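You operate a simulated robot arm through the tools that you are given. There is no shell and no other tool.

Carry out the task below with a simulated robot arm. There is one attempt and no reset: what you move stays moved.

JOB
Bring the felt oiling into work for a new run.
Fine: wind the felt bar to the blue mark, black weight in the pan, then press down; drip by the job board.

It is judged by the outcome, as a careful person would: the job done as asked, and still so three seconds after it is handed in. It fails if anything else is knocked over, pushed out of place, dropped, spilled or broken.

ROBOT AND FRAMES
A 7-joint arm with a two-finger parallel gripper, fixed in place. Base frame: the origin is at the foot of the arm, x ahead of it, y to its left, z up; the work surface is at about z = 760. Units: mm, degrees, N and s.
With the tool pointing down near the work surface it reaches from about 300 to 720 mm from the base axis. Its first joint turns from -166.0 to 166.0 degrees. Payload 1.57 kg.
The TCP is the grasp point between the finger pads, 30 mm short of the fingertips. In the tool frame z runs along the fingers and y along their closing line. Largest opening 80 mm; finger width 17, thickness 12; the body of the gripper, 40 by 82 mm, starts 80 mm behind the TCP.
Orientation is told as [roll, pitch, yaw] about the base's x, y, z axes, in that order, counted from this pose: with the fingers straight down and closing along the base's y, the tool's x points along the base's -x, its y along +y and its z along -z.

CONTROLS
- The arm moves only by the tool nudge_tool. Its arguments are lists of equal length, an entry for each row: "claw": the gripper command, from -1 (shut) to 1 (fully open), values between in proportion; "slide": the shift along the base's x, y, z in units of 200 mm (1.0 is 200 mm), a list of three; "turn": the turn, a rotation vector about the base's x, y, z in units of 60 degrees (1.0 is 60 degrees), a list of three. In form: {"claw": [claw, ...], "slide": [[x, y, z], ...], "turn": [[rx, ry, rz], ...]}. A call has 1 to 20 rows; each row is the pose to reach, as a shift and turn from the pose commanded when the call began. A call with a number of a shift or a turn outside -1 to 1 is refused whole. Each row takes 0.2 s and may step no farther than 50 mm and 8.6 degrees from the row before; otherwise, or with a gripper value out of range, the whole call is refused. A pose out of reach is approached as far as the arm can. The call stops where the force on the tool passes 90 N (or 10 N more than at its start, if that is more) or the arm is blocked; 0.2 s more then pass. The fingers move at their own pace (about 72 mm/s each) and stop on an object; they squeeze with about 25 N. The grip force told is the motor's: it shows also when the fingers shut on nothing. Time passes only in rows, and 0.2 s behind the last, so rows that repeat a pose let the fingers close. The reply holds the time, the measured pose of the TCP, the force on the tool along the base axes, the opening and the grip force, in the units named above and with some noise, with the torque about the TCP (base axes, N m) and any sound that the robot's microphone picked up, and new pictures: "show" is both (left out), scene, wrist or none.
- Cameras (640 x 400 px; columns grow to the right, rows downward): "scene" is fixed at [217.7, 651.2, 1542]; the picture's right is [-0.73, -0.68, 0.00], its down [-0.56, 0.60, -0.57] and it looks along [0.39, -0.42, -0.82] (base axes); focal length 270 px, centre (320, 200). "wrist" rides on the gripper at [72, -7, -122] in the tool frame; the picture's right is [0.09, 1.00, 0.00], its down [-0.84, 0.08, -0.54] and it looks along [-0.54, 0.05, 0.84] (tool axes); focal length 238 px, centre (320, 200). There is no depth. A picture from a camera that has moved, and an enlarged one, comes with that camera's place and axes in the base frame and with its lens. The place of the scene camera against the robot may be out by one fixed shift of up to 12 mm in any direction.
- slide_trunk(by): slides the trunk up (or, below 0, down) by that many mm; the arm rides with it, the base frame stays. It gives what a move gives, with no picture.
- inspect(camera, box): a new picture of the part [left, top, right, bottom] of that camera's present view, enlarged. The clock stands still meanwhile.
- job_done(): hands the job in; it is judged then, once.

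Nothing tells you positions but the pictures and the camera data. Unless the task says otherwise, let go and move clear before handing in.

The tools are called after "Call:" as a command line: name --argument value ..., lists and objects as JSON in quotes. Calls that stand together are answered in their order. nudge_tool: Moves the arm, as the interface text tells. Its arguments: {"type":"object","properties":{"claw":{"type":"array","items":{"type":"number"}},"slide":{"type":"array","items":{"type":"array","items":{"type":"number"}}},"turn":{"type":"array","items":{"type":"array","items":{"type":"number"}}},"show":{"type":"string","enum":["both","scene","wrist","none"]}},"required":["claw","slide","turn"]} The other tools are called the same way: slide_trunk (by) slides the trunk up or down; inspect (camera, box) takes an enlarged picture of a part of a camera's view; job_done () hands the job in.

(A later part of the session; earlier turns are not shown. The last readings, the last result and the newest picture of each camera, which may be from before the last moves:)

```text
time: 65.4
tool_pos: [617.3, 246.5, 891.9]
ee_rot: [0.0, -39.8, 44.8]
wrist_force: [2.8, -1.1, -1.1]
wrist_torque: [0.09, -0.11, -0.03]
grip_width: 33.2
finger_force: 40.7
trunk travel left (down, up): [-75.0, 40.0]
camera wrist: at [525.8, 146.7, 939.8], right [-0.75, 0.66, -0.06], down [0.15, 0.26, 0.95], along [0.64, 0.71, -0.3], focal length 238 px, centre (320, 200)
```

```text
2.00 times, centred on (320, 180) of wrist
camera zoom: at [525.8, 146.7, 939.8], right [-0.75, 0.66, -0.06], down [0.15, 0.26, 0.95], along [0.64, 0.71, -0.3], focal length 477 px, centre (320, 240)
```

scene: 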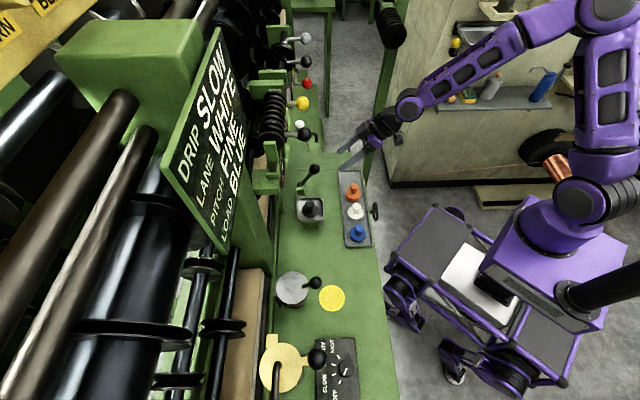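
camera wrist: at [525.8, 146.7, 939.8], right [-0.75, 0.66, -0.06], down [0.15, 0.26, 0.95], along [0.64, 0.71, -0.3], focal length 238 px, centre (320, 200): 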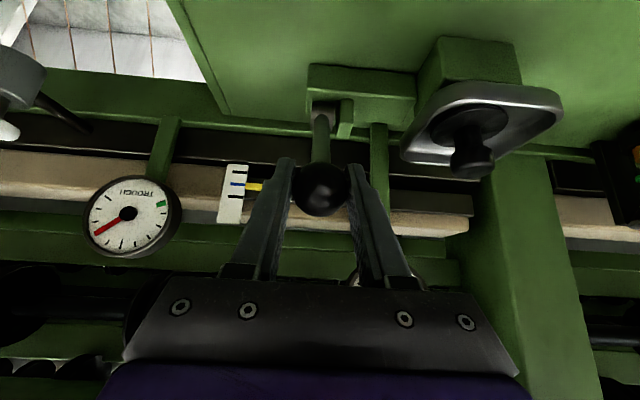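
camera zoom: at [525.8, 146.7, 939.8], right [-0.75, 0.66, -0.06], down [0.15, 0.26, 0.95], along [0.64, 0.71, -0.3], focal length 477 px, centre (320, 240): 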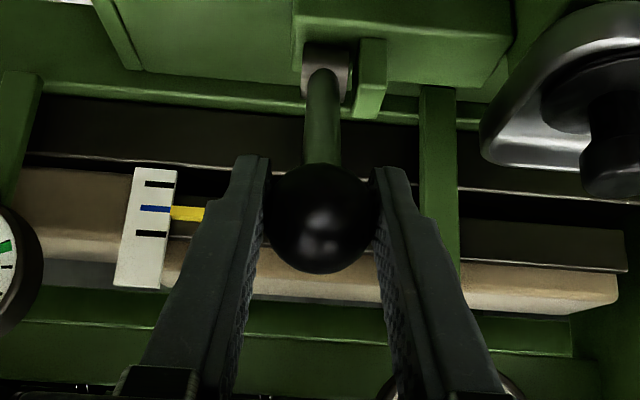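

The ball is now centred in the grip. Continuing down along the arc.

Call:
nudge_tool --claw '[-1, -1, -1, -1]' --slide '[[-0.0209, -0.0209, -0.018], [-0.0417, -0.0417, -0.038], [-0.0605, -0.0605, -0.061], [-0.0792, -0.0792, -0.0845]]' --turn '[[0, 0, 0], [0, 0, 0], [0, 0, 0], [0, 0, 0]]' --show "wrist"

```text
time: 66.4
tool_pos: [600.7, 230.0, 875.8]
ee_rot: [0.1, -40.0, 44.9]
wrist_force: [5.3, 6.3, 8.6]
wrist_torque: [0.84, -0.83, -0.01]
grip_width: 32.9
finger_force: 41.3
trunk travel left (down, up): [-75.0, 40.0]
camera wrist: at [509.6, 130.2, 924.2], right [-0.75, 0.66, -0.06], down [0.15, 0.26, 0.95], along [0.64, 0.71, -0.3], focal length 238 px, centre (320, 200)
```

wrist: 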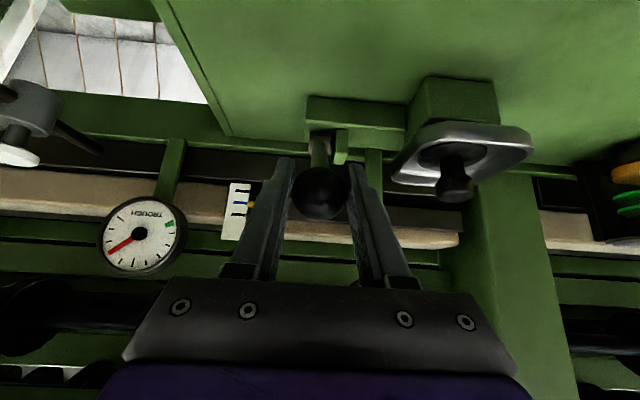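

Call:
nudge_tool --claw '[-1, -1, -1, -1]' --slide '[[-0.0212, -0.0212, -0.0325], [-0.04, -0.04, -0.0675], [-0.0569, -0.0569, -0.1045], [-0.0711, -0.0711, -0.1435]]' --turn '[[0, 0, 0], [0, 0, 0], [0, 0, 0], [0, 0, 0]]' --show "wrist"

Call:
inspect --camera "wrist" --box '[220, 80, 420, 280]'

```text
time: 67.4
tool_pos: [586.3, 215.3, 846.4]
ee_rot: [0.1, -39.9, 44.9]
wrist_force: [0.7, -0.6, 13.1]
wrist_torque: [0.48, -0.4, 0.04]
grip_width: 32.9
finger_force: 40.7
trunk travel left (down, up): [-75.0, 40.0]
camera wrist: at [494.9, 115.7, 895.3], right [-0.75, 0.66, -0.06], down [0.15, 0.26, 0.95], along [0.64, 0.71, -0.3], focal length 238 px, centre (320, 200)
```

wrist: 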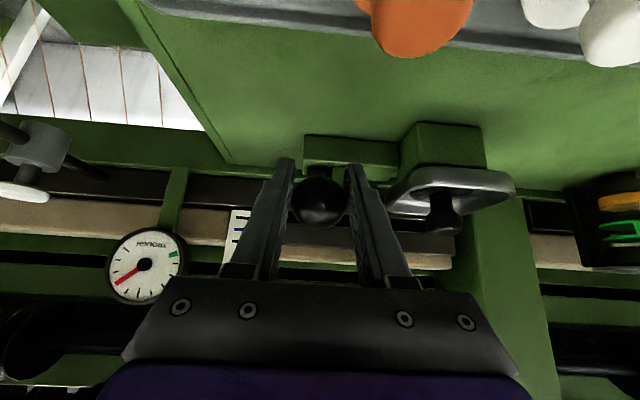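

```text
2.00 times, centred on (320, 180) of wrist
camera zoom: at [494.9, 115.7, 895.3], right [-0.75, 0.66, -0.06], down [0.15, 0.26, 0.95], along [0.64, 0.71, -0.3], focal length 477 px, centre (320, 240)
```

zoom: 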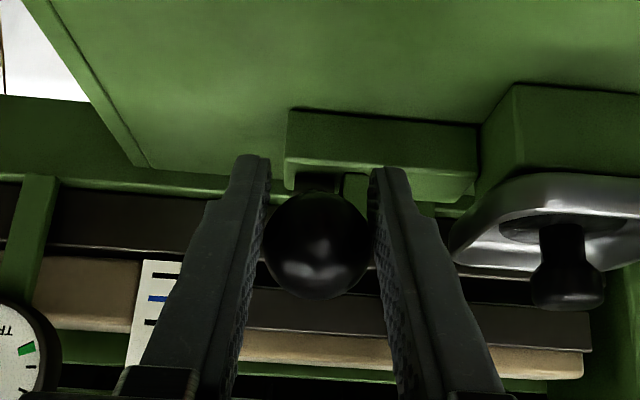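

The lever is about 62° down and the ball is drifting toward the pad edge. I'll regrip it centred and continue.

Call:
nudge_tool --claw '[0.2, 0.2, 0.2, -1, -1, -1]' --slide '[[0, 0, 0.005], [0.0165, 0.0165, 0.025], [0.0165, 0.0165, 0.025], [0.0165, 0.0165, 0.025], [0.0165, 0.0165, 0.025], [0.0165, 0.0165, 0.025]]' --turn '[[0, 0, 0], [0, 0, 0], [0, 0, 0], [0, 0, 0], [0, 0, 0], [0, 0, 0]]' --show "wrist"

Call:
inspect --camera "wrist" --box '[220, 80, 420, 280]'

```text
time: 68.8
tool_pos: [588.5, 217.7, 850.0]
ee_rot: [0.0, -39.9, 44.8]
wrist_force: [-1.9, -1.4, -2.1]
wrist_torque: [-0.14, 0.16, 0.0]
grip_width: 33.1
finger_force: 40.7
trunk travel left (down, up): [-75.0, 40.0]
camera wrist: at [498.9, 119.7, 899.0], right [-0.75, 0.66, -0.06], down [0.15, 0.26, 0.95], along [0.64, 0.71, -0.3], focal length 238 px, centre (320, 200)
```

wrist: 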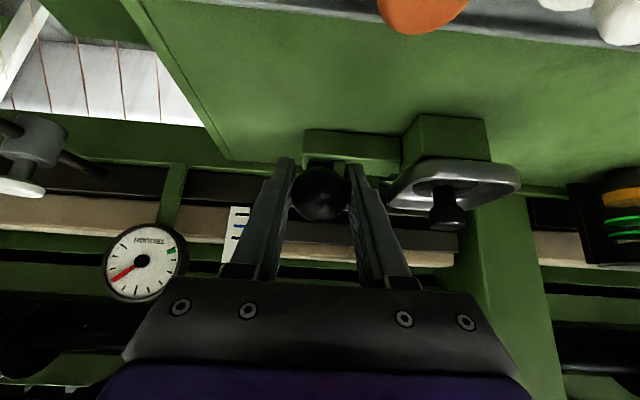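

```text
2.00 times, centred on (320, 180) of wrist
camera zoom: at [498.9, 119.7, 899.0], right [-0.75, 0.66, -0.06], down [0.15, 0.26, 0.95], along [0.64, 0.71, -0.3], focal length 477 px, centre (320, 240)
```

zoom: 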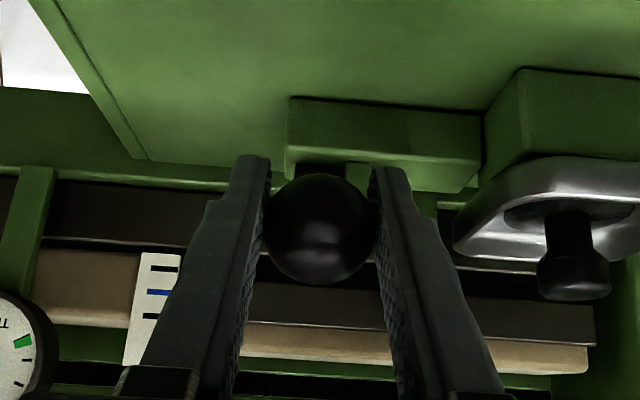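

Call:
nudge_tool --claw '[-1, -1, -1, -1]' --slide '[[-0.0095, -0.0095, -0.029], [-0.019, -0.019, -0.0615], [-0.0283, -0.0283, -0.104], [-0.0283, -0.0283, -0.104]]' --turn '[[0, 0, 0], [0, 0, 0], [0, 0, 0], [0, 0, 0]]' --show "wrist"

Call:
inspect --camera "wrist" --box '[220, 80, 420, 280]'

```text
time: 69.8
tool_pos: [582.7, 212.2, 827.0]
ee_rot: [0.2, -39.6, 44.7]
wrist_force: [-3.0, -1.3, -1.8]
wrist_torque: [0.03, -0.04, 0.01]
grip_width: 0.4
finger_force: 21.3
trunk travel left (down, up): [-75.0, 40.0]
camera wrist: at [491.9, 112.7, 876.3], right [-0.75, 0.66, -0.06], down [0.16, 0.26, 0.95], along [0.64, 0.71, -0.3], focal length 238 px, centre (320, 200)
```

wrist: 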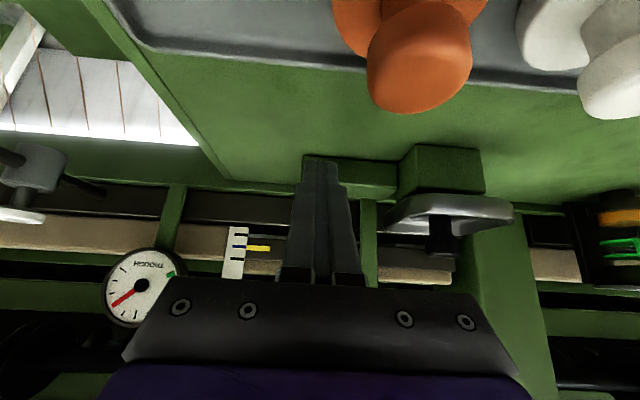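

```text
2.00 times, centred on (320, 180) of wrist
camera zoom: at [491.9, 112.7, 876.3], right [-0.75, 0.66, -0.06], down [0.16, 0.26, 0.95], along [0.64, 0.71, -0.3], focal length 477 px, centre (320, 240)
```

zoom: 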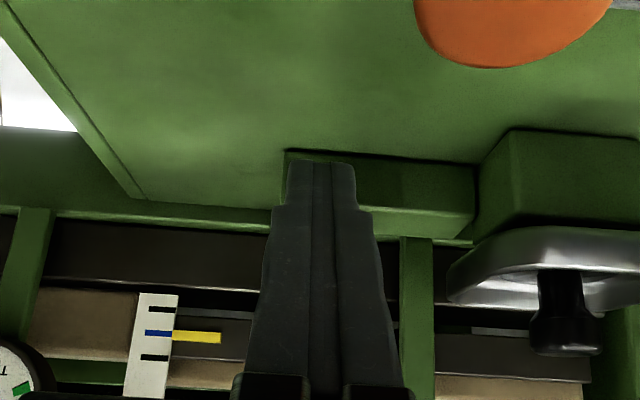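

Call:
inspect --camera "scene" --box '[270, 120, 370, 240]'

```text
3.33 times, centred on (320, 180) of scene
camera zoom: at [217.7, 651.2, 1542.0], right [-0.73, -0.68, 0.0], down [-0.56, 0.6, -0.57], along [0.39, -0.42, -0.82], focal length 901 px, centre (320, 267)
```

zoom: 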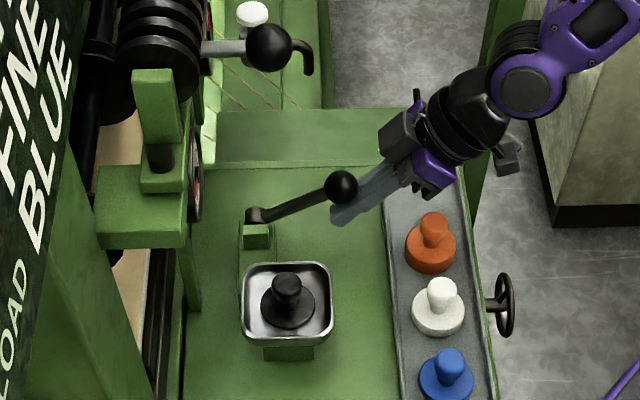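

Call:
nudge_tool --claw '[-1, -1, -1, -1, -1]' --slide '[[-0.035, -0.035, 0], [-0.1, -0.1, 0.08], [-0.17, -0.17, 0.25], [-0.2, -0.2, 0.45], [-0.2, -0.2, 0.55]]' --turn '[[0, 0, 0], [0, 0, 0], [0, 0, 0], [0, 0, 0], [0, 0, 0]]'

Call:
inspect --camera "wrist" --box '[140, 60, 480, 300]'

Call:
inspect --camera "scene" --box '[270, 120, 370, 240]'

```text
time: 71.0
tool_pos: [545.3, 174.9, 939.0]
ee_rot: [0.1, -39.8, 44.9]
wrist_force: [-0.2, 0.3, -0.4]
wrist_torque: [-0.02, -0.01, 0.01]
grip_width: 0.0
finger_force: 21.7
trunk travel left (down, up): [-75.0, 40.0]
camera wrist: at [453.8, 74.4, 987.7], right [-0.75, 0.66, -0.06], down [0.15, 0.26, 0.95], along [0.64, 0.71, -0.3], focal length 238 px, centre (320, 200)
```

scene: 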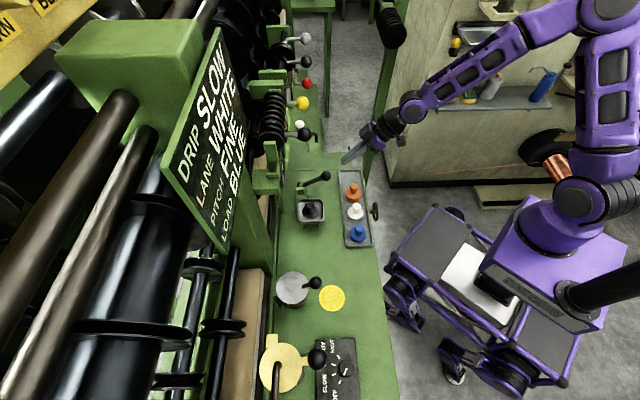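
wrist: 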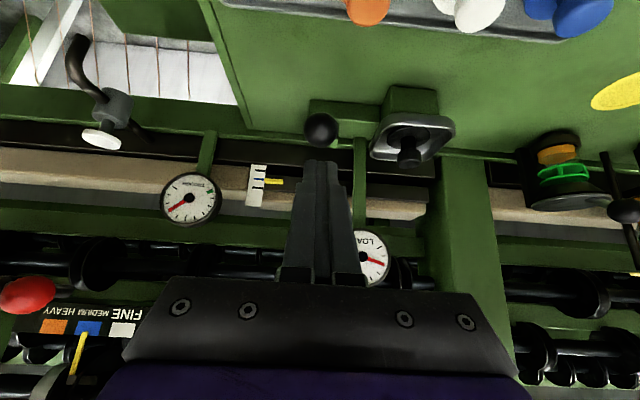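

```text
1.67 times, centred on (310, 180) of wrist
camera zoom: at [453.8, 74.4, 987.7], right [-0.75, 0.66, -0.06], down [0.15, 0.26, 0.95], along [0.64, 0.71, -0.3], focal length 397 px, centre (337, 233)
```

zoom: 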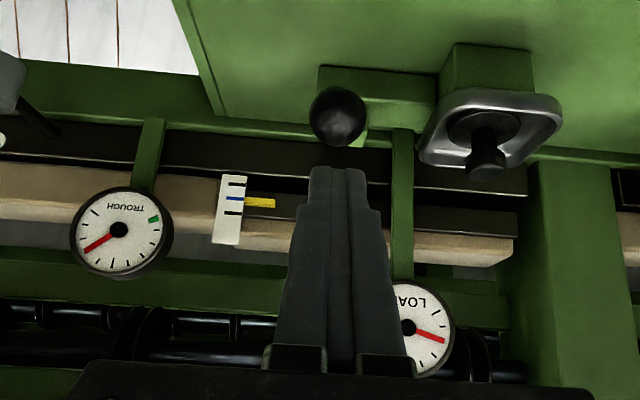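

```text
3.33 times, centred on (320, 180) of scene
camera zoom: at [217.7, 651.2, 1542.0], right [-0.73, -0.68, 0.0], down [-0.56, 0.6, -0.57], along [0.39, -0.42, -0.82], focal length 901 px, centre (320, 267)
```

zoom: 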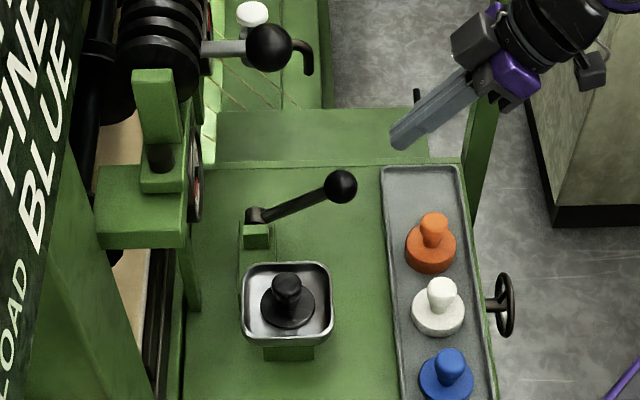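

The LOAD gauge needle has come up, so the lever is loading the felt. I'll confirm the lever is fully home by pressing gently down on its ball with closed fingers.

Call:
nudge_tool --claw '[-1, -1, -1]' --slide '[[0.08, 0.08, 0], [0.165, 0.165, -0.1], [0.165, 0.165, -0.17]]' --turn '[[0, 0, 0], [0, 0, 0], [0, 0, 0]]' --show "both"

Call:
inspect --camera "wrist" --box '[220, 80, 480, 300]'

Call:
inspect --camera "scene" --box '[290, 130, 370, 210]'

```text
time: 71.8
tool_pos: [578.3, 208.6, 904.3]
ee_rot: [0.0, -40.0, 45.0]
wrist_force: [-1.0, 0.4, -0.5]
wrist_torque: [-0.01, 0.0, -0.01]
grip_width: 0.0
finger_force: 21.2
trunk travel left (down, up): [-75.0, 40.0]
camera wrist: at [486.9, 108.4, 952.8], right [-0.75, 0.66, -0.06], down [0.15, 0.26, 0.95], along [0.64, 0.71, -0.3], focal length 238 px, centre (320, 200)
```

scene: 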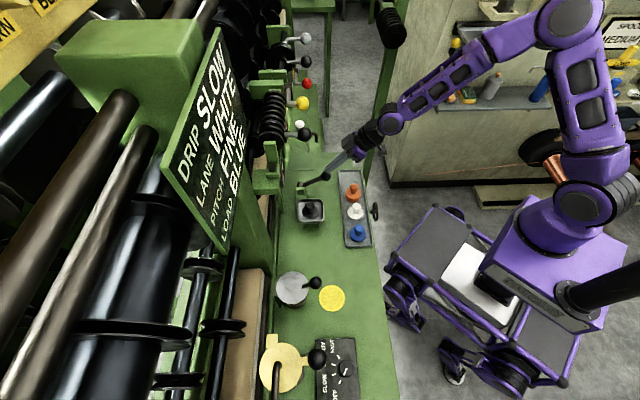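
wrist: 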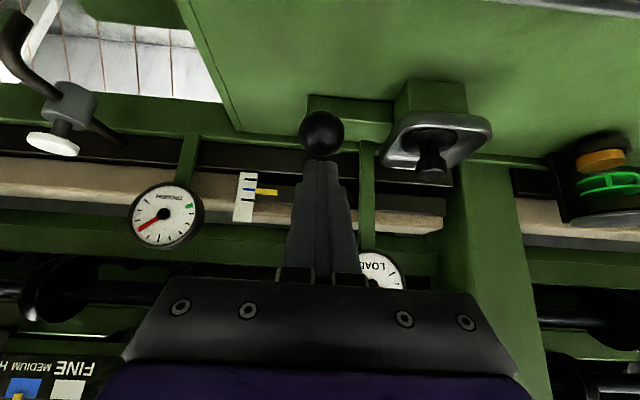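

```text
1.82 times, centred on (350, 190) of wrist
camera zoom: at [486.9, 108.4, 952.8], right [-0.75, 0.66, -0.06], down [0.15, 0.26, 0.95], along [0.64, 0.71, -0.3], focal length 433 px, centre (266, 218)
```

zoom: 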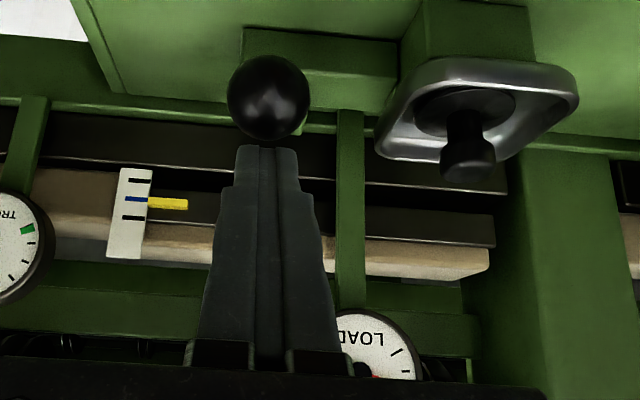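

```text
5.00 times, centred on (330, 170) of scene
camera zoom: at [217.7, 651.2, 1542.0], right [-0.73, -0.68, 0.0], down [-0.56, 0.6, -0.57], along [0.39, -0.42, -0.82], focal length 1352 px, centre (270, 350)
```

zoom: 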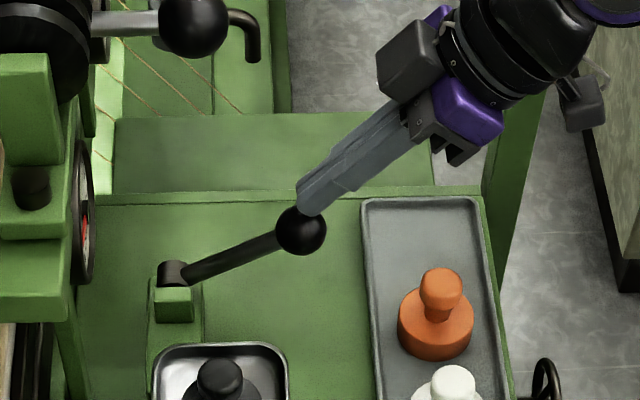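

Call:
nudge_tool --claw '[-1, -1, -1]' --slide '[[0, 0, -0.02], [0, 0, -0.045], [0, 0, -0.045]]' --turn '[[0, 0, 0], [0, 0, 0], [0, 0, 0]]' --show "none"

```text
time: 72.6
tool_pos: [577.9, 207.2, 896.3]
ee_rot: [0.0, -39.9, 45.0]
wrist_force: [-0.4, 1.2, 0.5]
wrist_torque: [0.0, -0.01, -0.02]
grip_width: 0.2
finger_force: 21.8
trunk travel left (down, up): [-75.0, 40.0]
```

Call:
nudge_tool --claw '[-1, -1, -1]' --slide '[[0, 0, -0.015], [0, 0, -0.03], [0, 0, -0.03]]' --turn '[[0, 0, 0], [0, 0, 0], [0, 0, 0]]' --show "none"

```text
time: 73.4
tool_pos: [577.0, 206.0, 896.0]
ee_rot: [-0.2, -40.4, 44.9]
wrist_force: [-11.9, -7.9, 28.3]
wrist_torque: [0.14, 0.16, -0.23]
grip_width: 0.0
finger_force: 21.4
trunk travel left (down, up): [-75.0, 40.0]
```

Call:
nudge_tool --claw '[-1, -1, -1, -1, -1]' --slide '[[0, 0, 0.06], [0.04, 0.04, 0.06], [0.04, 0.04, 0.03], [0.04, 0.04, 0.0], [0.04, 0.04, 0.0]]' --turn '[[0, 0, 0], [0, 0, 0], [0, 0, 0], [0, 0, 0], [0, 0, 0]]' --show "none"

```text
time: 74.6
tool_pos: [586.3, 215.4, 896.0]
ee_rot: [-0.3, -40.5, 45.0]
wrist_force: [5.0, 4.1, 27.2]
wrist_torque: [0.45, -0.3, 0.16]
grip_width: 0.0
finger_force: 21.0
trunk travel left (down, up): [-75.0, 40.0]
```

With about 27 N pressing straight down the lever doesn't move further, so it is at its stop. I'll back off and check the gauge and pointer.

Call:
nudge_tool --claw '[-1, -1, -1, -1, -1]' --slide '[[-0.02, -0.02, 0.08], [-0.1, -0.1, 0.2], [-0.22, -0.22, 0.3], [-0.3, -0.3, 0.3], [-0.3, -0.3, 0.3]]' --turn '[[0, 0, 0], [0, 0, 0], [0, 0, 0], [0, 0, 0], [0, 0, 0]]'

Call:
inspect --camera "wrist" --box '[140, 60, 480, 300]'

Call:
inspect --camera "wrist" --box '[240, 150, 310, 220]'

```text
time: 75.8
tool_pos: [523.7, 154.5, 951.0]
ee_rot: [0.1, -39.9, 44.9]
wrist_force: [0.0, -0.1, -0.4]
wrist_torque: [-0.02, 0.0, 0.05]
grip_width: 0.0
finger_force: 21.2
trunk travel left (down, up): [-75.0, 40.0]
camera wrist: at [432.8, 54.9, 999.7], right [-0.75, 0.66, -0.06], down [0.15, 0.26, 0.95], along [0.64, 0.71, -0.3], focal length 238 px, centre (320, 200)
```

scene: 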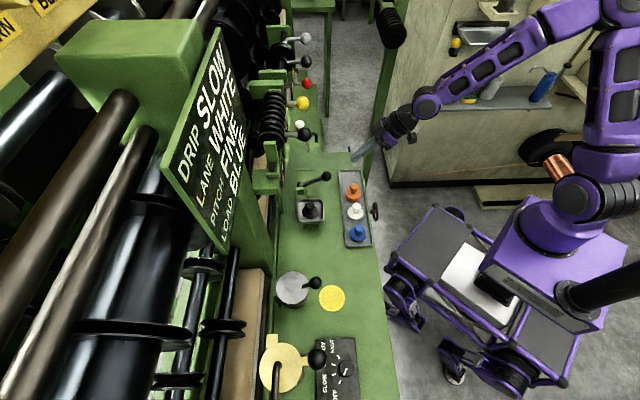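
wrist: 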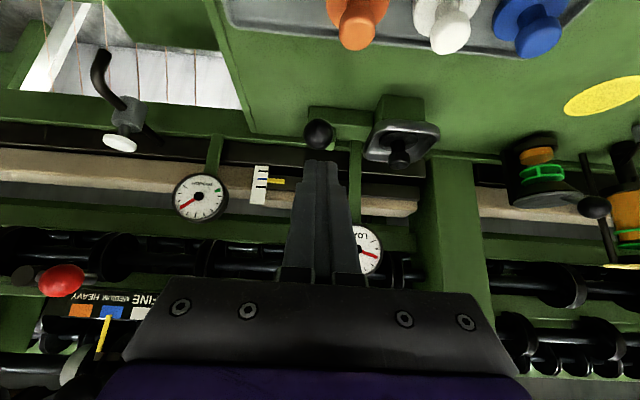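

```text
1.67 times, centred on (310, 180) of wrist
camera zoom: at [432.8, 54.9, 999.7], right [-0.75, 0.66, -0.06], down [0.15, 0.26, 0.95], along [0.64, 0.71, -0.3], focal length 397 px, centre (337, 233)
```

zoom: 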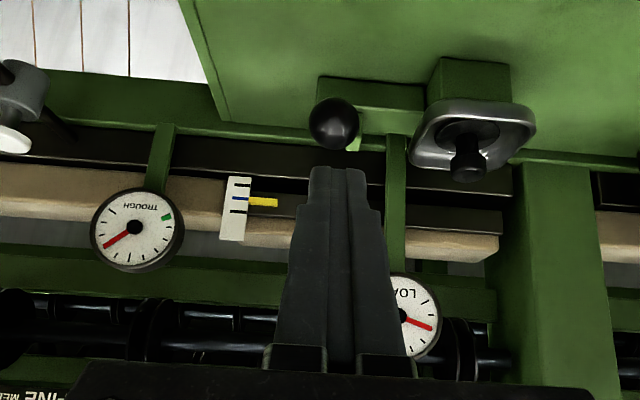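

```text
5.71 times, centred on (275, 185) of wrist
camera zoom: at [432.8, 54.9, 999.7], right [-0.75, 0.66, -0.06], down [0.15, 0.26, 0.95], along [0.64, 0.71, -0.3], focal length 1362 px, centre (577, 286)
```

zoom: 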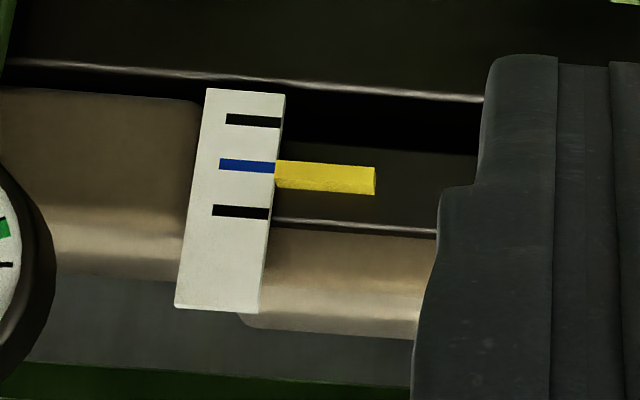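

The pointer still reads blue and the load is on. Now the drip dial, at about [198,582]; I'll travel along the operator side of the bench to look at it.

Call:
nudge_tool --claw '[0, 0, 0, 0]' --slide '[[-0.17, 0.142, 0.1], [-0.34, 0.284, 0.2], [-0.51, 0.426, 0.2], [-0.68, 0.568, 0.2]]' --turn '[[0, 0, 0], [0, 0, 0], [0, 0, 0], [0, 0, 0]]' --show "none"

Call:
nudge_tool --claw '[0, 0, 0, 0]' --slide '[[-0.17, 0.142, 0], [-0.34, 0.284, 0], [-0.51, 0.426, 0], [-0.68, 0.568, 0]]' --turn '[[0, 0, 0], [0, 0, 0], [0, 0, 0], [0, 0, 0]]' --show "none"

Call:
nudge_tool --claw '[0, 0, 0, 0, 0]' --slide '[[-0.17, 0.142, 0], [-0.34, 0.284, -0.05], [-0.51, 0.426, -0.15], [-0.696, 0.57, -0.3], [-0.696, 0.57, -0.4]]' --turn '[[-0.0786, 0.0786, 0], [-0.1571, 0.1571, 0], [-0.2357, 0.2357, 0], [-0.2357, 0.2357, 0], [-0.2357, 0.2357, 0]]'

```text
time: 76.8
tool_pos: [390.9, 266.8, 991.8]
ee_rot: [0.0, -40.0, 44.8]
wrist_force: [0.3, 0.3, -0.2]
wrist_torque: [0.03, 0.01, 0.01]
grip_width: 40.0
finger_force: 0.0
trunk travel left (down, up): [-75.0, 40.0]
```

```text
time: 77.7
tool_pos: [416.2, 149.6, 911.0]
ee_rot: [-10.4, -29.1, 27.7]
wrist_force: [0.1, 0.5, 0.1]
wrist_torque: [0.0, 0.01, 0.02]
grip_width: 40.1
finger_force: 0.1
trunk travel left (down, up): [-75.0, 40.0]
stopped in row 4: the arm was blocked; the commanded pose is now the measured one
```

```text
refused: row 4 steps farther than a row can; nothing moved
```

The arm was blocked mid-move and swung to an odd pose. I'll look before doing anything else.

Call:
nudge_tool --claw '[0]' --slide '[[0, 0, 0]]' --turn '[[0, 0, 0]]' --show "both"

```text
time: 78.1
tool_pos: [417.9, 149.0, 911.3]
ee_rot: [-10.5, -29.2, 27.9]
wrist_force: [-0.2, 0.2, -0.3]
wrist_torque: [-0.04, -0.01, -0.02]
grip_width: 40.0
finger_force: 0.1
trunk travel left (down, up): [-75.0, 40.0]
camera wrist: at [301.4, 106.4, 983.3], right [-0.45, 0.87, -0.2], down [0.34, 0.38, 0.86], along [0.82, 0.32, -0.47], focal length 238 px, centre (320, 200)
```

scene: 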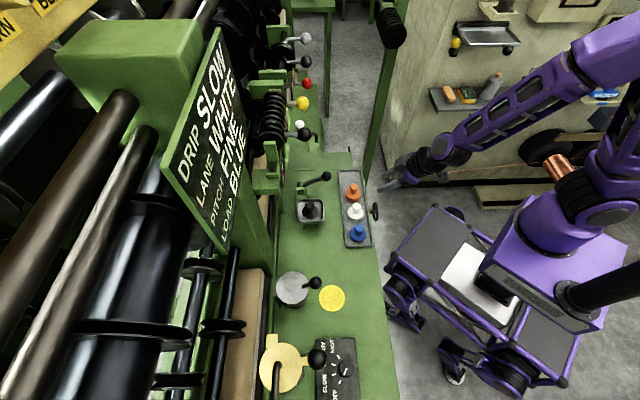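
wrist: 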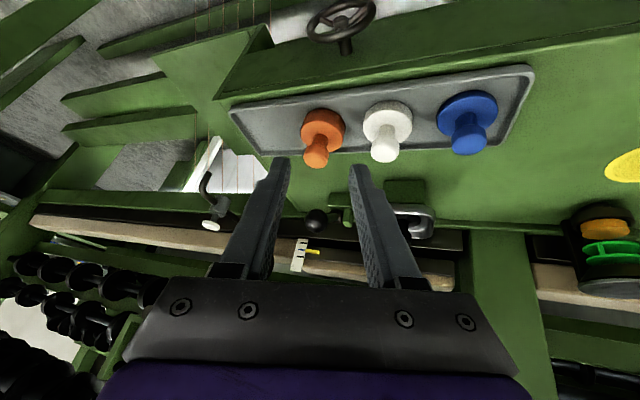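

Call:
inspect --camera "wrist" --box '[270, 220, 350, 280]'

Call:
inspect --camera "scene" --box '[270, 120, 440, 260]'

```text
6.67 times, centred on (310, 250) of wrist
camera zoom: at [301.4, 106.4, 983.3], right [-0.45, 0.87, -0.2], down [0.34, 0.38, 0.86], along [0.82, 0.32, -0.47], focal length 1589 px, centre (387, -133)
```

zoom: 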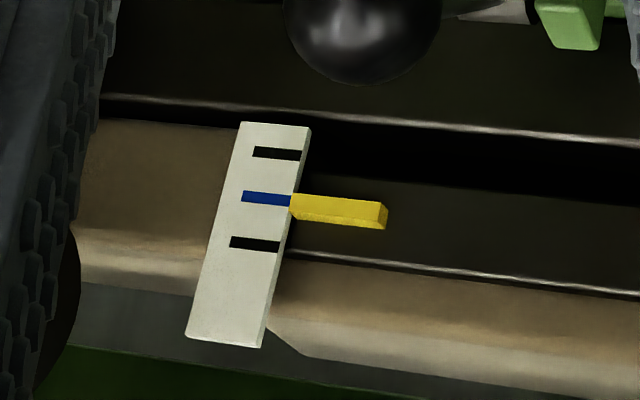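

```text
2.86 times, centred on (355, 190) of scene
camera zoom: at [217.7, 651.2, 1542.0], right [-0.73, -0.68, 0.0], down [-0.56, 0.6, -0.57], along [0.39, -0.42, -0.82], focal length 772 px, centre (220, 229)
```

zoom: 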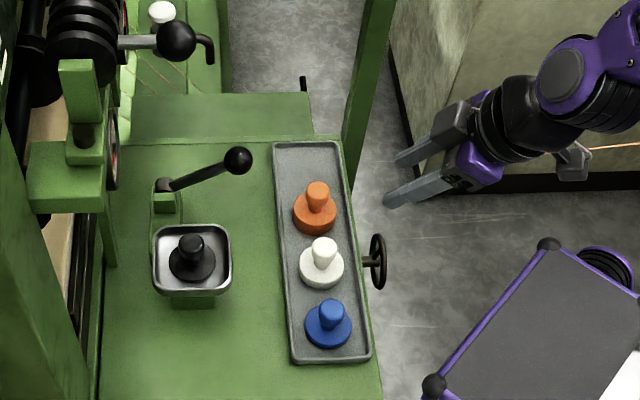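

All the set parts are undisturbed (pointer on blue, weight in pan, lever down). The tilted tool ran into an arm limit, so I'll go back to vertical first and then swing round.

Call:
nudge_tool --claw '[0, 0, 0, 0, 0, 0]' --slide '[[0, 0, 0.06], [0, 0, 0.12], [0, 0, 0.18], [0, 0, 0.25], [0, 0, 0.3], [0, 0, 0.35]]' --turn '[[-0.0303, 0.0989, 0.0645], [-0.0606, 0.1978, 0.1291], [-0.0909, 0.2967, 0.1936], [-0.1212, 0.3956, 0.2582], [-0.1515, 0.4945, 0.3227], [-0.1515, 0.4945, 0.3227]]' --show "wrist"

```text
time: 79.5
tool_pos: [417.7, 156.0, 984.4]
ee_rot: [0.4, -0.6, 45.4]
wrist_force: [0.3, -0.4, -0.2]
wrist_torque: [0.01, -0.02, -0.01]
grip_width: 40.0
finger_force: 0.1
out of reach, approached as far as the arm can: row 1, 2
trunk travel left (down, up): [-75.0, 40.0]
camera wrist: at [369.8, 97.5, 1108.1], right [-0.77, 0.63, 0.01], down [0.53, 0.64, 0.55], along [0.35, 0.43, -0.83], focal length 238 px, centre (320, 200)
```

wrist: 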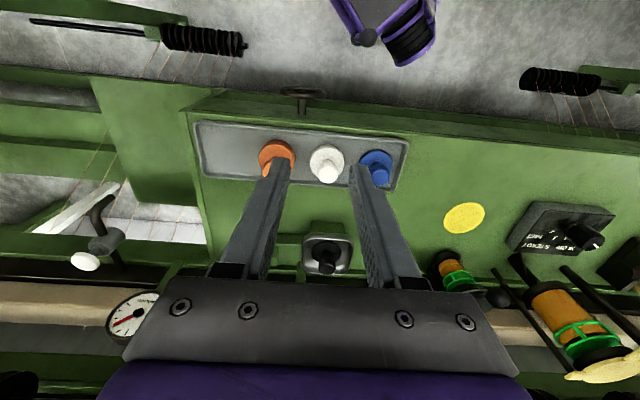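

Call:
nudge_tool --claw '[0, 0, 0, 0, 0]' --slide '[[-0.107, 0.155, 0.04], [-0.214, 0.31, 0.08], [-0.32, 0.465, 0.08], [-0.427, 0.62, 0.08], [-0.533, 0.775, 0.08]]' --turn '[[0, 0, 0], [0, 0, 0], [0, 0, 0], [0, 0, 0], [0, 0, 0]]' --show "scene"

```text
time: 80.7
tool_pos: [309.6, 313.4, 1003.7]
ee_rot: [0.2, -0.6, 45.4]
wrist_force: [0.2, -0.6, 0.2]
wrist_torque: [-0.01, -0.02, 0.01]
grip_width: 40.0
finger_force: 0.1
trunk travel left (down, up): [-75.0, 40.0]
```

scene: 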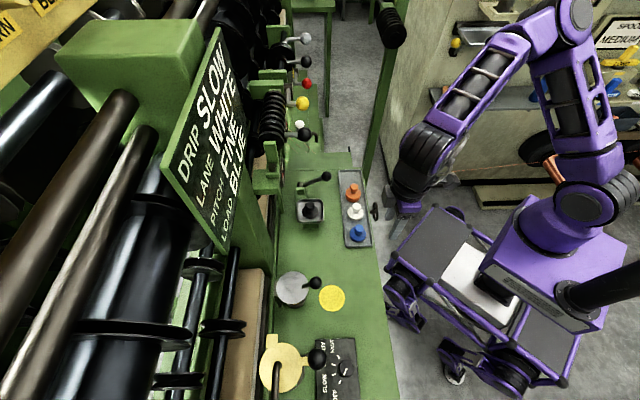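

Call:
nudge_tool --claw '[0, 0, 0, 0, 0, 0]' --slide '[[-0.158, 0.158, 0], [-0.316, 0.316, 0], [-0.475, 0.475, 0], [-0.633, 0.633, 0], [-0.79, 0.79, 0], [-0.95, 0.947, 0]]' --turn '[[0, 0, 0], [0, 0, 0], [0, 0, 0], [0, 0, 0], [0, 0, 0], [0, 0, 0]]'

```text
time: 82.1
tool_pos: [121.1, 500.7, 1002.9]
ee_rot: [0.4, -0.6, 45.3]
wrist_force: [0.8, -0.4, 0.0]
wrist_torque: [0.02, 0.03, -0.02]
grip_width: 40.1
finger_force: 0.1
trunk travel left (down, up): [-75.0, 40.0]
camera wrist: at [73.9, 441.5, 1125.2], right [-0.77, 0.63, 0.01], down [0.53, 0.64, 0.55], along [0.35, 0.43, -0.83], focal length 238 px, centre (320, 200)
```

scene: 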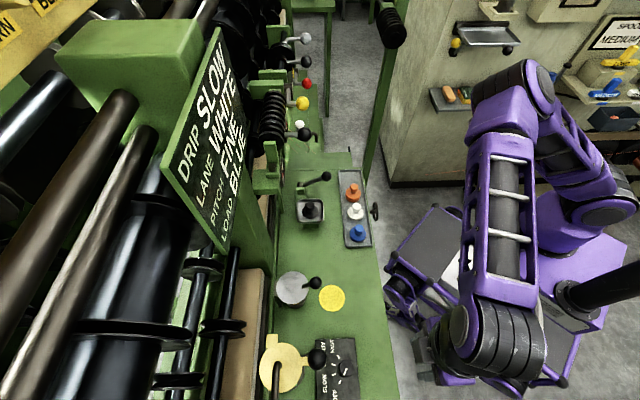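
wrist: 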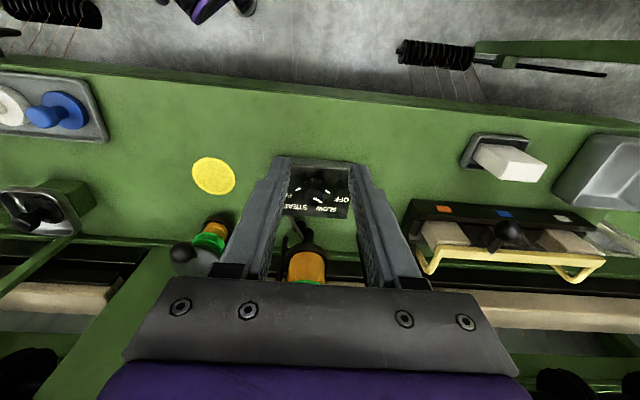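

Call:
inspect --camera "wrist" --box '[260, 140, 380, 230]'

Call:
inspect --camera "wrist" --box '[160, 180, 380, 300]'

Call:
inspect --camera "scene" --box '[250, 310, 400, 400]'

```text
4.44 times, centred on (320, 185) of wrist
camera zoom: at [73.9, 441.5, 1125.2], right [-0.77, 0.63, 0.01], down [0.53, 0.64, 0.55], along [0.35, 0.43, -0.83], focal length 1059 px, centre (320, 267)
```

zoom: 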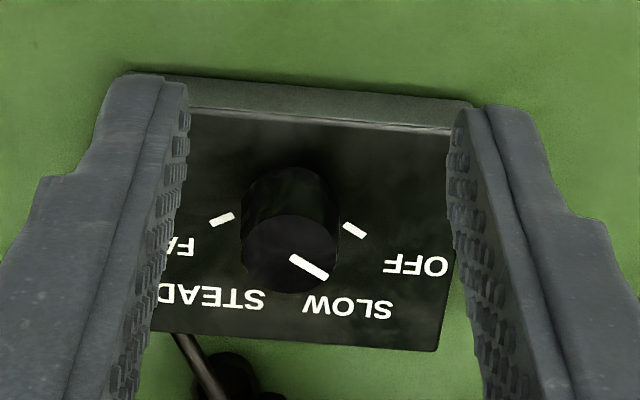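

```text
2.91 times, centred on (270, 240) of wrist
camera zoom: at [73.9, 441.5, 1125.2], right [-0.77, 0.63, 0.01], down [0.53, 0.64, 0.55], along [0.35, 0.43, -0.83], focal length 693 px, centre (466, 84)
```

zoom: 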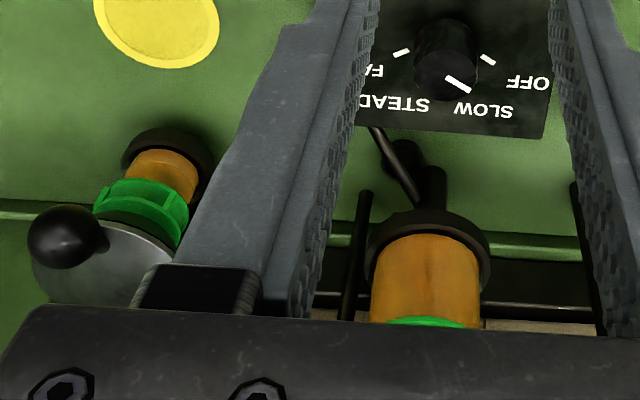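

```text
4.27 times, centred on (325, 355) of scene
camera zoom: at [217.7, 651.2, 1542.0], right [-0.73, -0.68, 0.0], down [-0.56, 0.6, -0.57], along [0.39, -0.42, -0.82], focal length 1154 px, centre (299, -461)
```

zoom: 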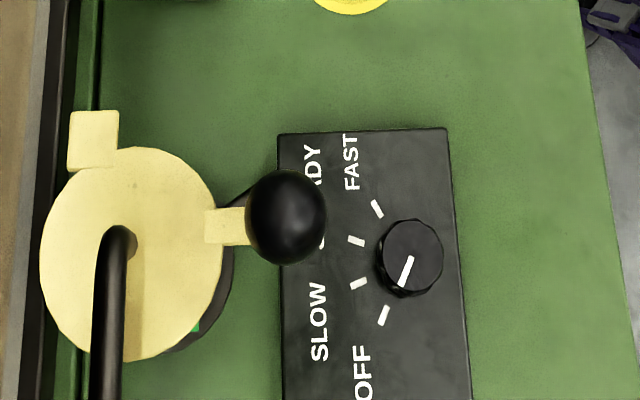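

The drip dial reads OFF now (OFF, SLOW, STEADY, FAST going clockwise from above, about 37–40° apart). The knob is at about u=−270, v=551, top z≈833; I'll move over it with a slight tilt to stay clear of the tall oiler.

Call:
nudge_tool --claw '[0.25, 0.25, 0.25, 0.25]' --slide '[[0.1, 0.1, -0.05], [0.2, 0.2, -0.15], [0.318, 0.318, -0.25], [0.318, 0.318, -0.365]]' --turn '[[0.0589, -0.0589, 0], [0.1179, -0.1179, 0], [0.1179, -0.1179, 0], [0.1179, -0.1179, 0]]'

Call:
inspect --camera "wrist" --box '[240, 100, 400, 240]'

Call:
inspect --camera "scene" --box '[240, 280, 400, 400]'

```text
time: 83.1
tool_pos: [183.9, 562.8, 930.9]
ee_rot: [0.4, -10.6, 45.4]
wrist_force: [0.1, 0.2, -0.5]
wrist_torque: [0.02, 0.03, -0.04]
grip_width: 49.9
finger_force: 0.0
trunk travel left (down, up): [-75.0, 40.0]
camera wrist: at [123.1, 490.3, 1037.5], right [-0.77, 0.63, -0.01], down [0.45, 0.57, 0.69], along [0.44, 0.53, -0.73], focal length 238 px, centre (320, 200)
```

scene: 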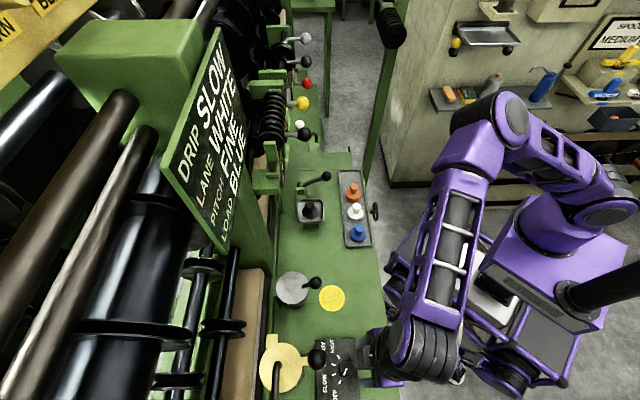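
wrist: 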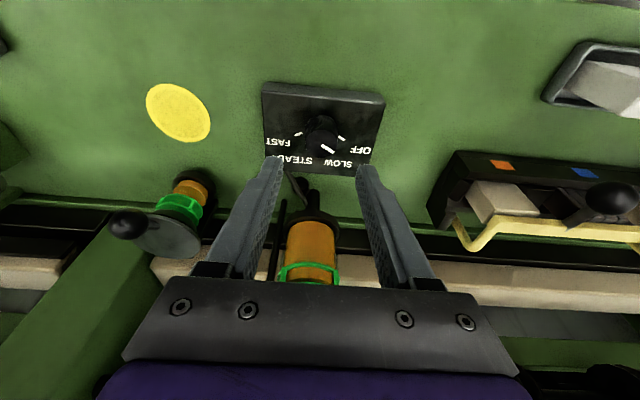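

```text
2.86 times, centred on (320, 170) of wrist
camera zoom: at [123.1, 490.3, 1037.5], right [-0.77, 0.63, -0.01], down [0.45, 0.57, 0.69], along [0.44, 0.53, -0.73], focal length 681 px, centre (320, 286)
```

zoom: 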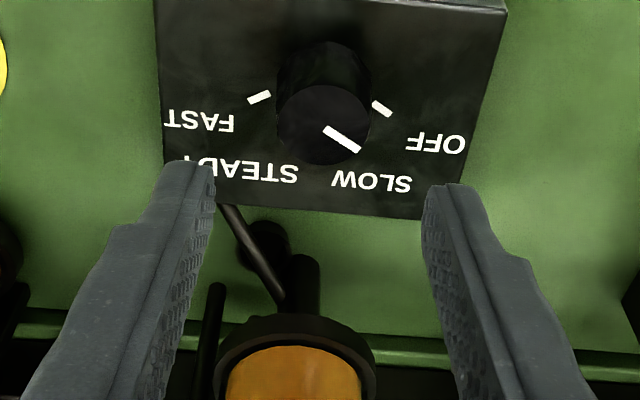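

```text
3.33 times, centred on (320, 340) of scene
camera zoom: at [217.7, 651.2, 1542.0], right [-0.73, -0.68, 0.0], down [-0.56, 0.6, -0.57], along [0.39, -0.42, -0.82], focal length 901 px, centre (320, -267)
```

zoom: 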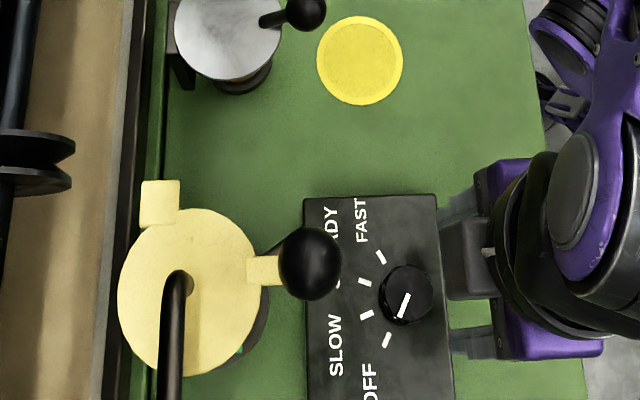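

Call:
nudge_tool --claw '[0.25, 0.25, 0.25, 0.25]' --slide '[[0.05, 0.05, -0.1], [0.085, 0.085, -0.25], [0.085, 0.085, -0.38], [0.085, 0.085, -0.38]]' --turn '[[0, 0, 0], [0, 0, 0], [0, 0, 0], [0, 0, 0]]' --show "both"

Call:
inspect --camera "wrist" --box '[240, 120, 400, 260]'

Call:
inspect --camera "scene" --box '[240, 280, 400, 400]'

```text
time: 84.1
tool_pos: [200.2, 582.1, 852.3]
ee_rot: [0.2, -10.7, 45.4]
wrist_force: [0.0, -0.4, -0.3]
wrist_torque: [0.0, 0.01, 0.05]
grip_width: 49.9
finger_force: 0.1
trunk travel left (down, up): [-75.0, 40.0]
camera wrist: at [139.2, 509.3, 960.1], right [-0.77, 0.63, -0.01], down [0.45, 0.57, 0.69], along [0.44, 0.53, -0.73], focal length 238 px, centre (320, 200)
```

scene: 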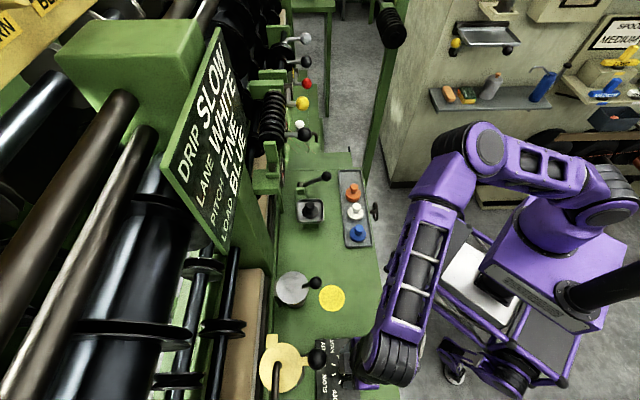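
wrist: 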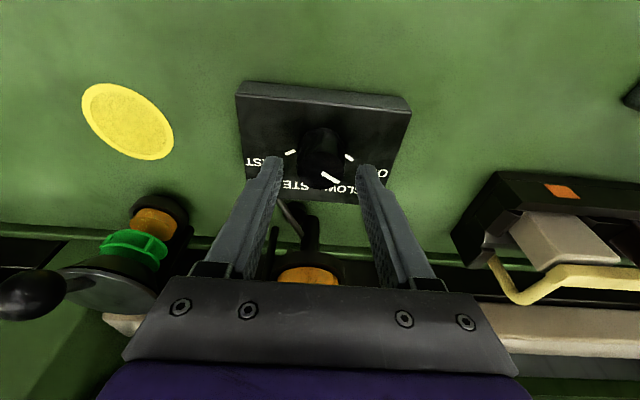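

```text
2.86 times, centred on (320, 190) of wrist
camera zoom: at [139.2, 509.3, 960.1], right [-0.77, 0.63, -0.01], down [0.45, 0.57, 0.69], along [0.44, 0.53, -0.73], focal length 681 px, centre (320, 229)
```

zoom: 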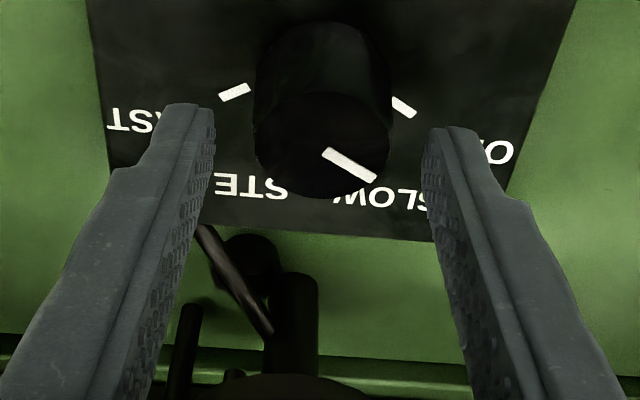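

```text
3.33 times, centred on (320, 340) of scene
camera zoom: at [217.7, 651.2, 1542.0], right [-0.73, -0.68, 0.0], down [-0.56, 0.6, -0.57], along [0.39, -0.42, -0.82], focal length 901 px, centre (320, -267)
```

zoom: 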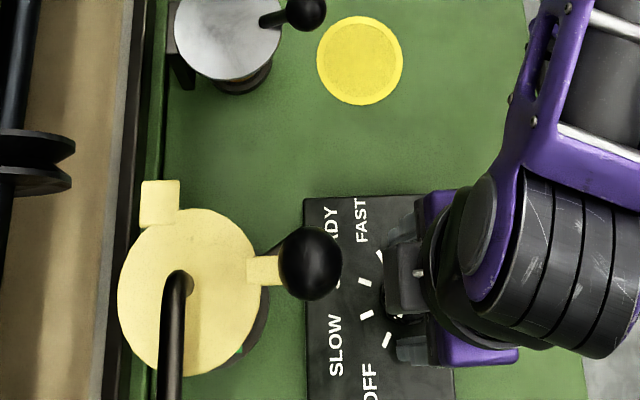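

Call:
nudge_tool --claw '[0.25, 0.25, -1, -1, -1]' --slide '[[-0.0106, -0.0106, -0.04], [-0.0106, -0.0106, -0.08], [-0.0106, -0.0106, -0.08], [-0.0106, -0.0106, -0.08], [-0.0106, -0.0106, -0.08]]' --turn '[[0, 0, 0], [0, 0, 0], [0, 0, 0], [0, 0, 0], [0, 0, 0]]' --show "wrist"

Call:
inspect --camera "wrist" --box '[240, 120, 400, 260]'

```text
time: 85.3
tool_pos: [197.5, 580.8, 836.2]
ee_rot: [0.3, -10.6, 45.5]
wrist_force: [-6.0, 7.8, -2.4]
wrist_torque: [0.03, -0.4, 0.08]
grip_width: 35.3
finger_force: 42.6
trunk travel left (down, up): [-75.0, 40.0]
camera wrist: at [137.0, 507.3, 943.9], right [-0.77, 0.63, -0.01], down [0.45, 0.57, 0.69], along [0.44, 0.53, -0.73], focal length 238 px, centre (320, 200)
```

wrist: 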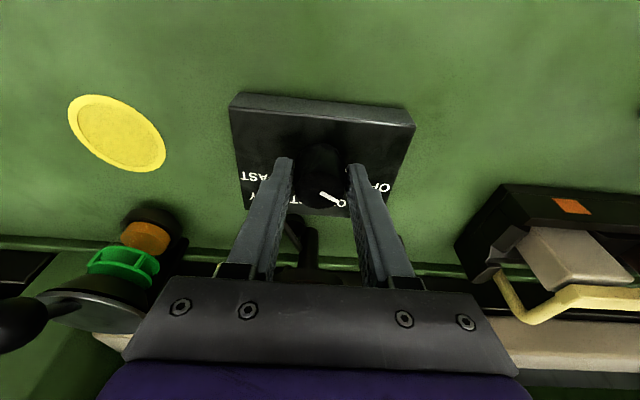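

```text
2.86 times, centred on (320, 190) of wrist
camera zoom: at [137.0, 507.3, 943.9], right [-0.77, 0.63, -0.01], down [0.45, 0.57, 0.69], along [0.44, 0.53, -0.73], focal length 681 px, centre (320, 229)
```

zoom: 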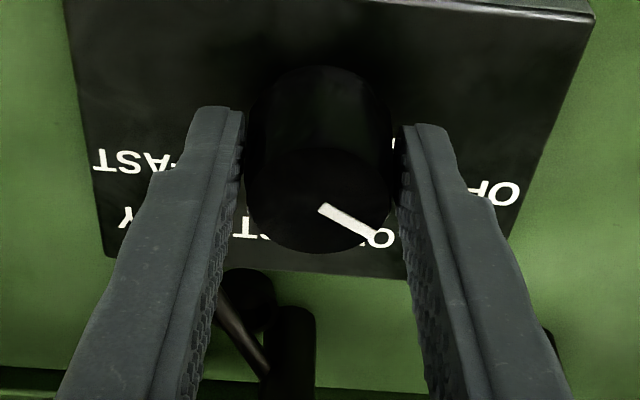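

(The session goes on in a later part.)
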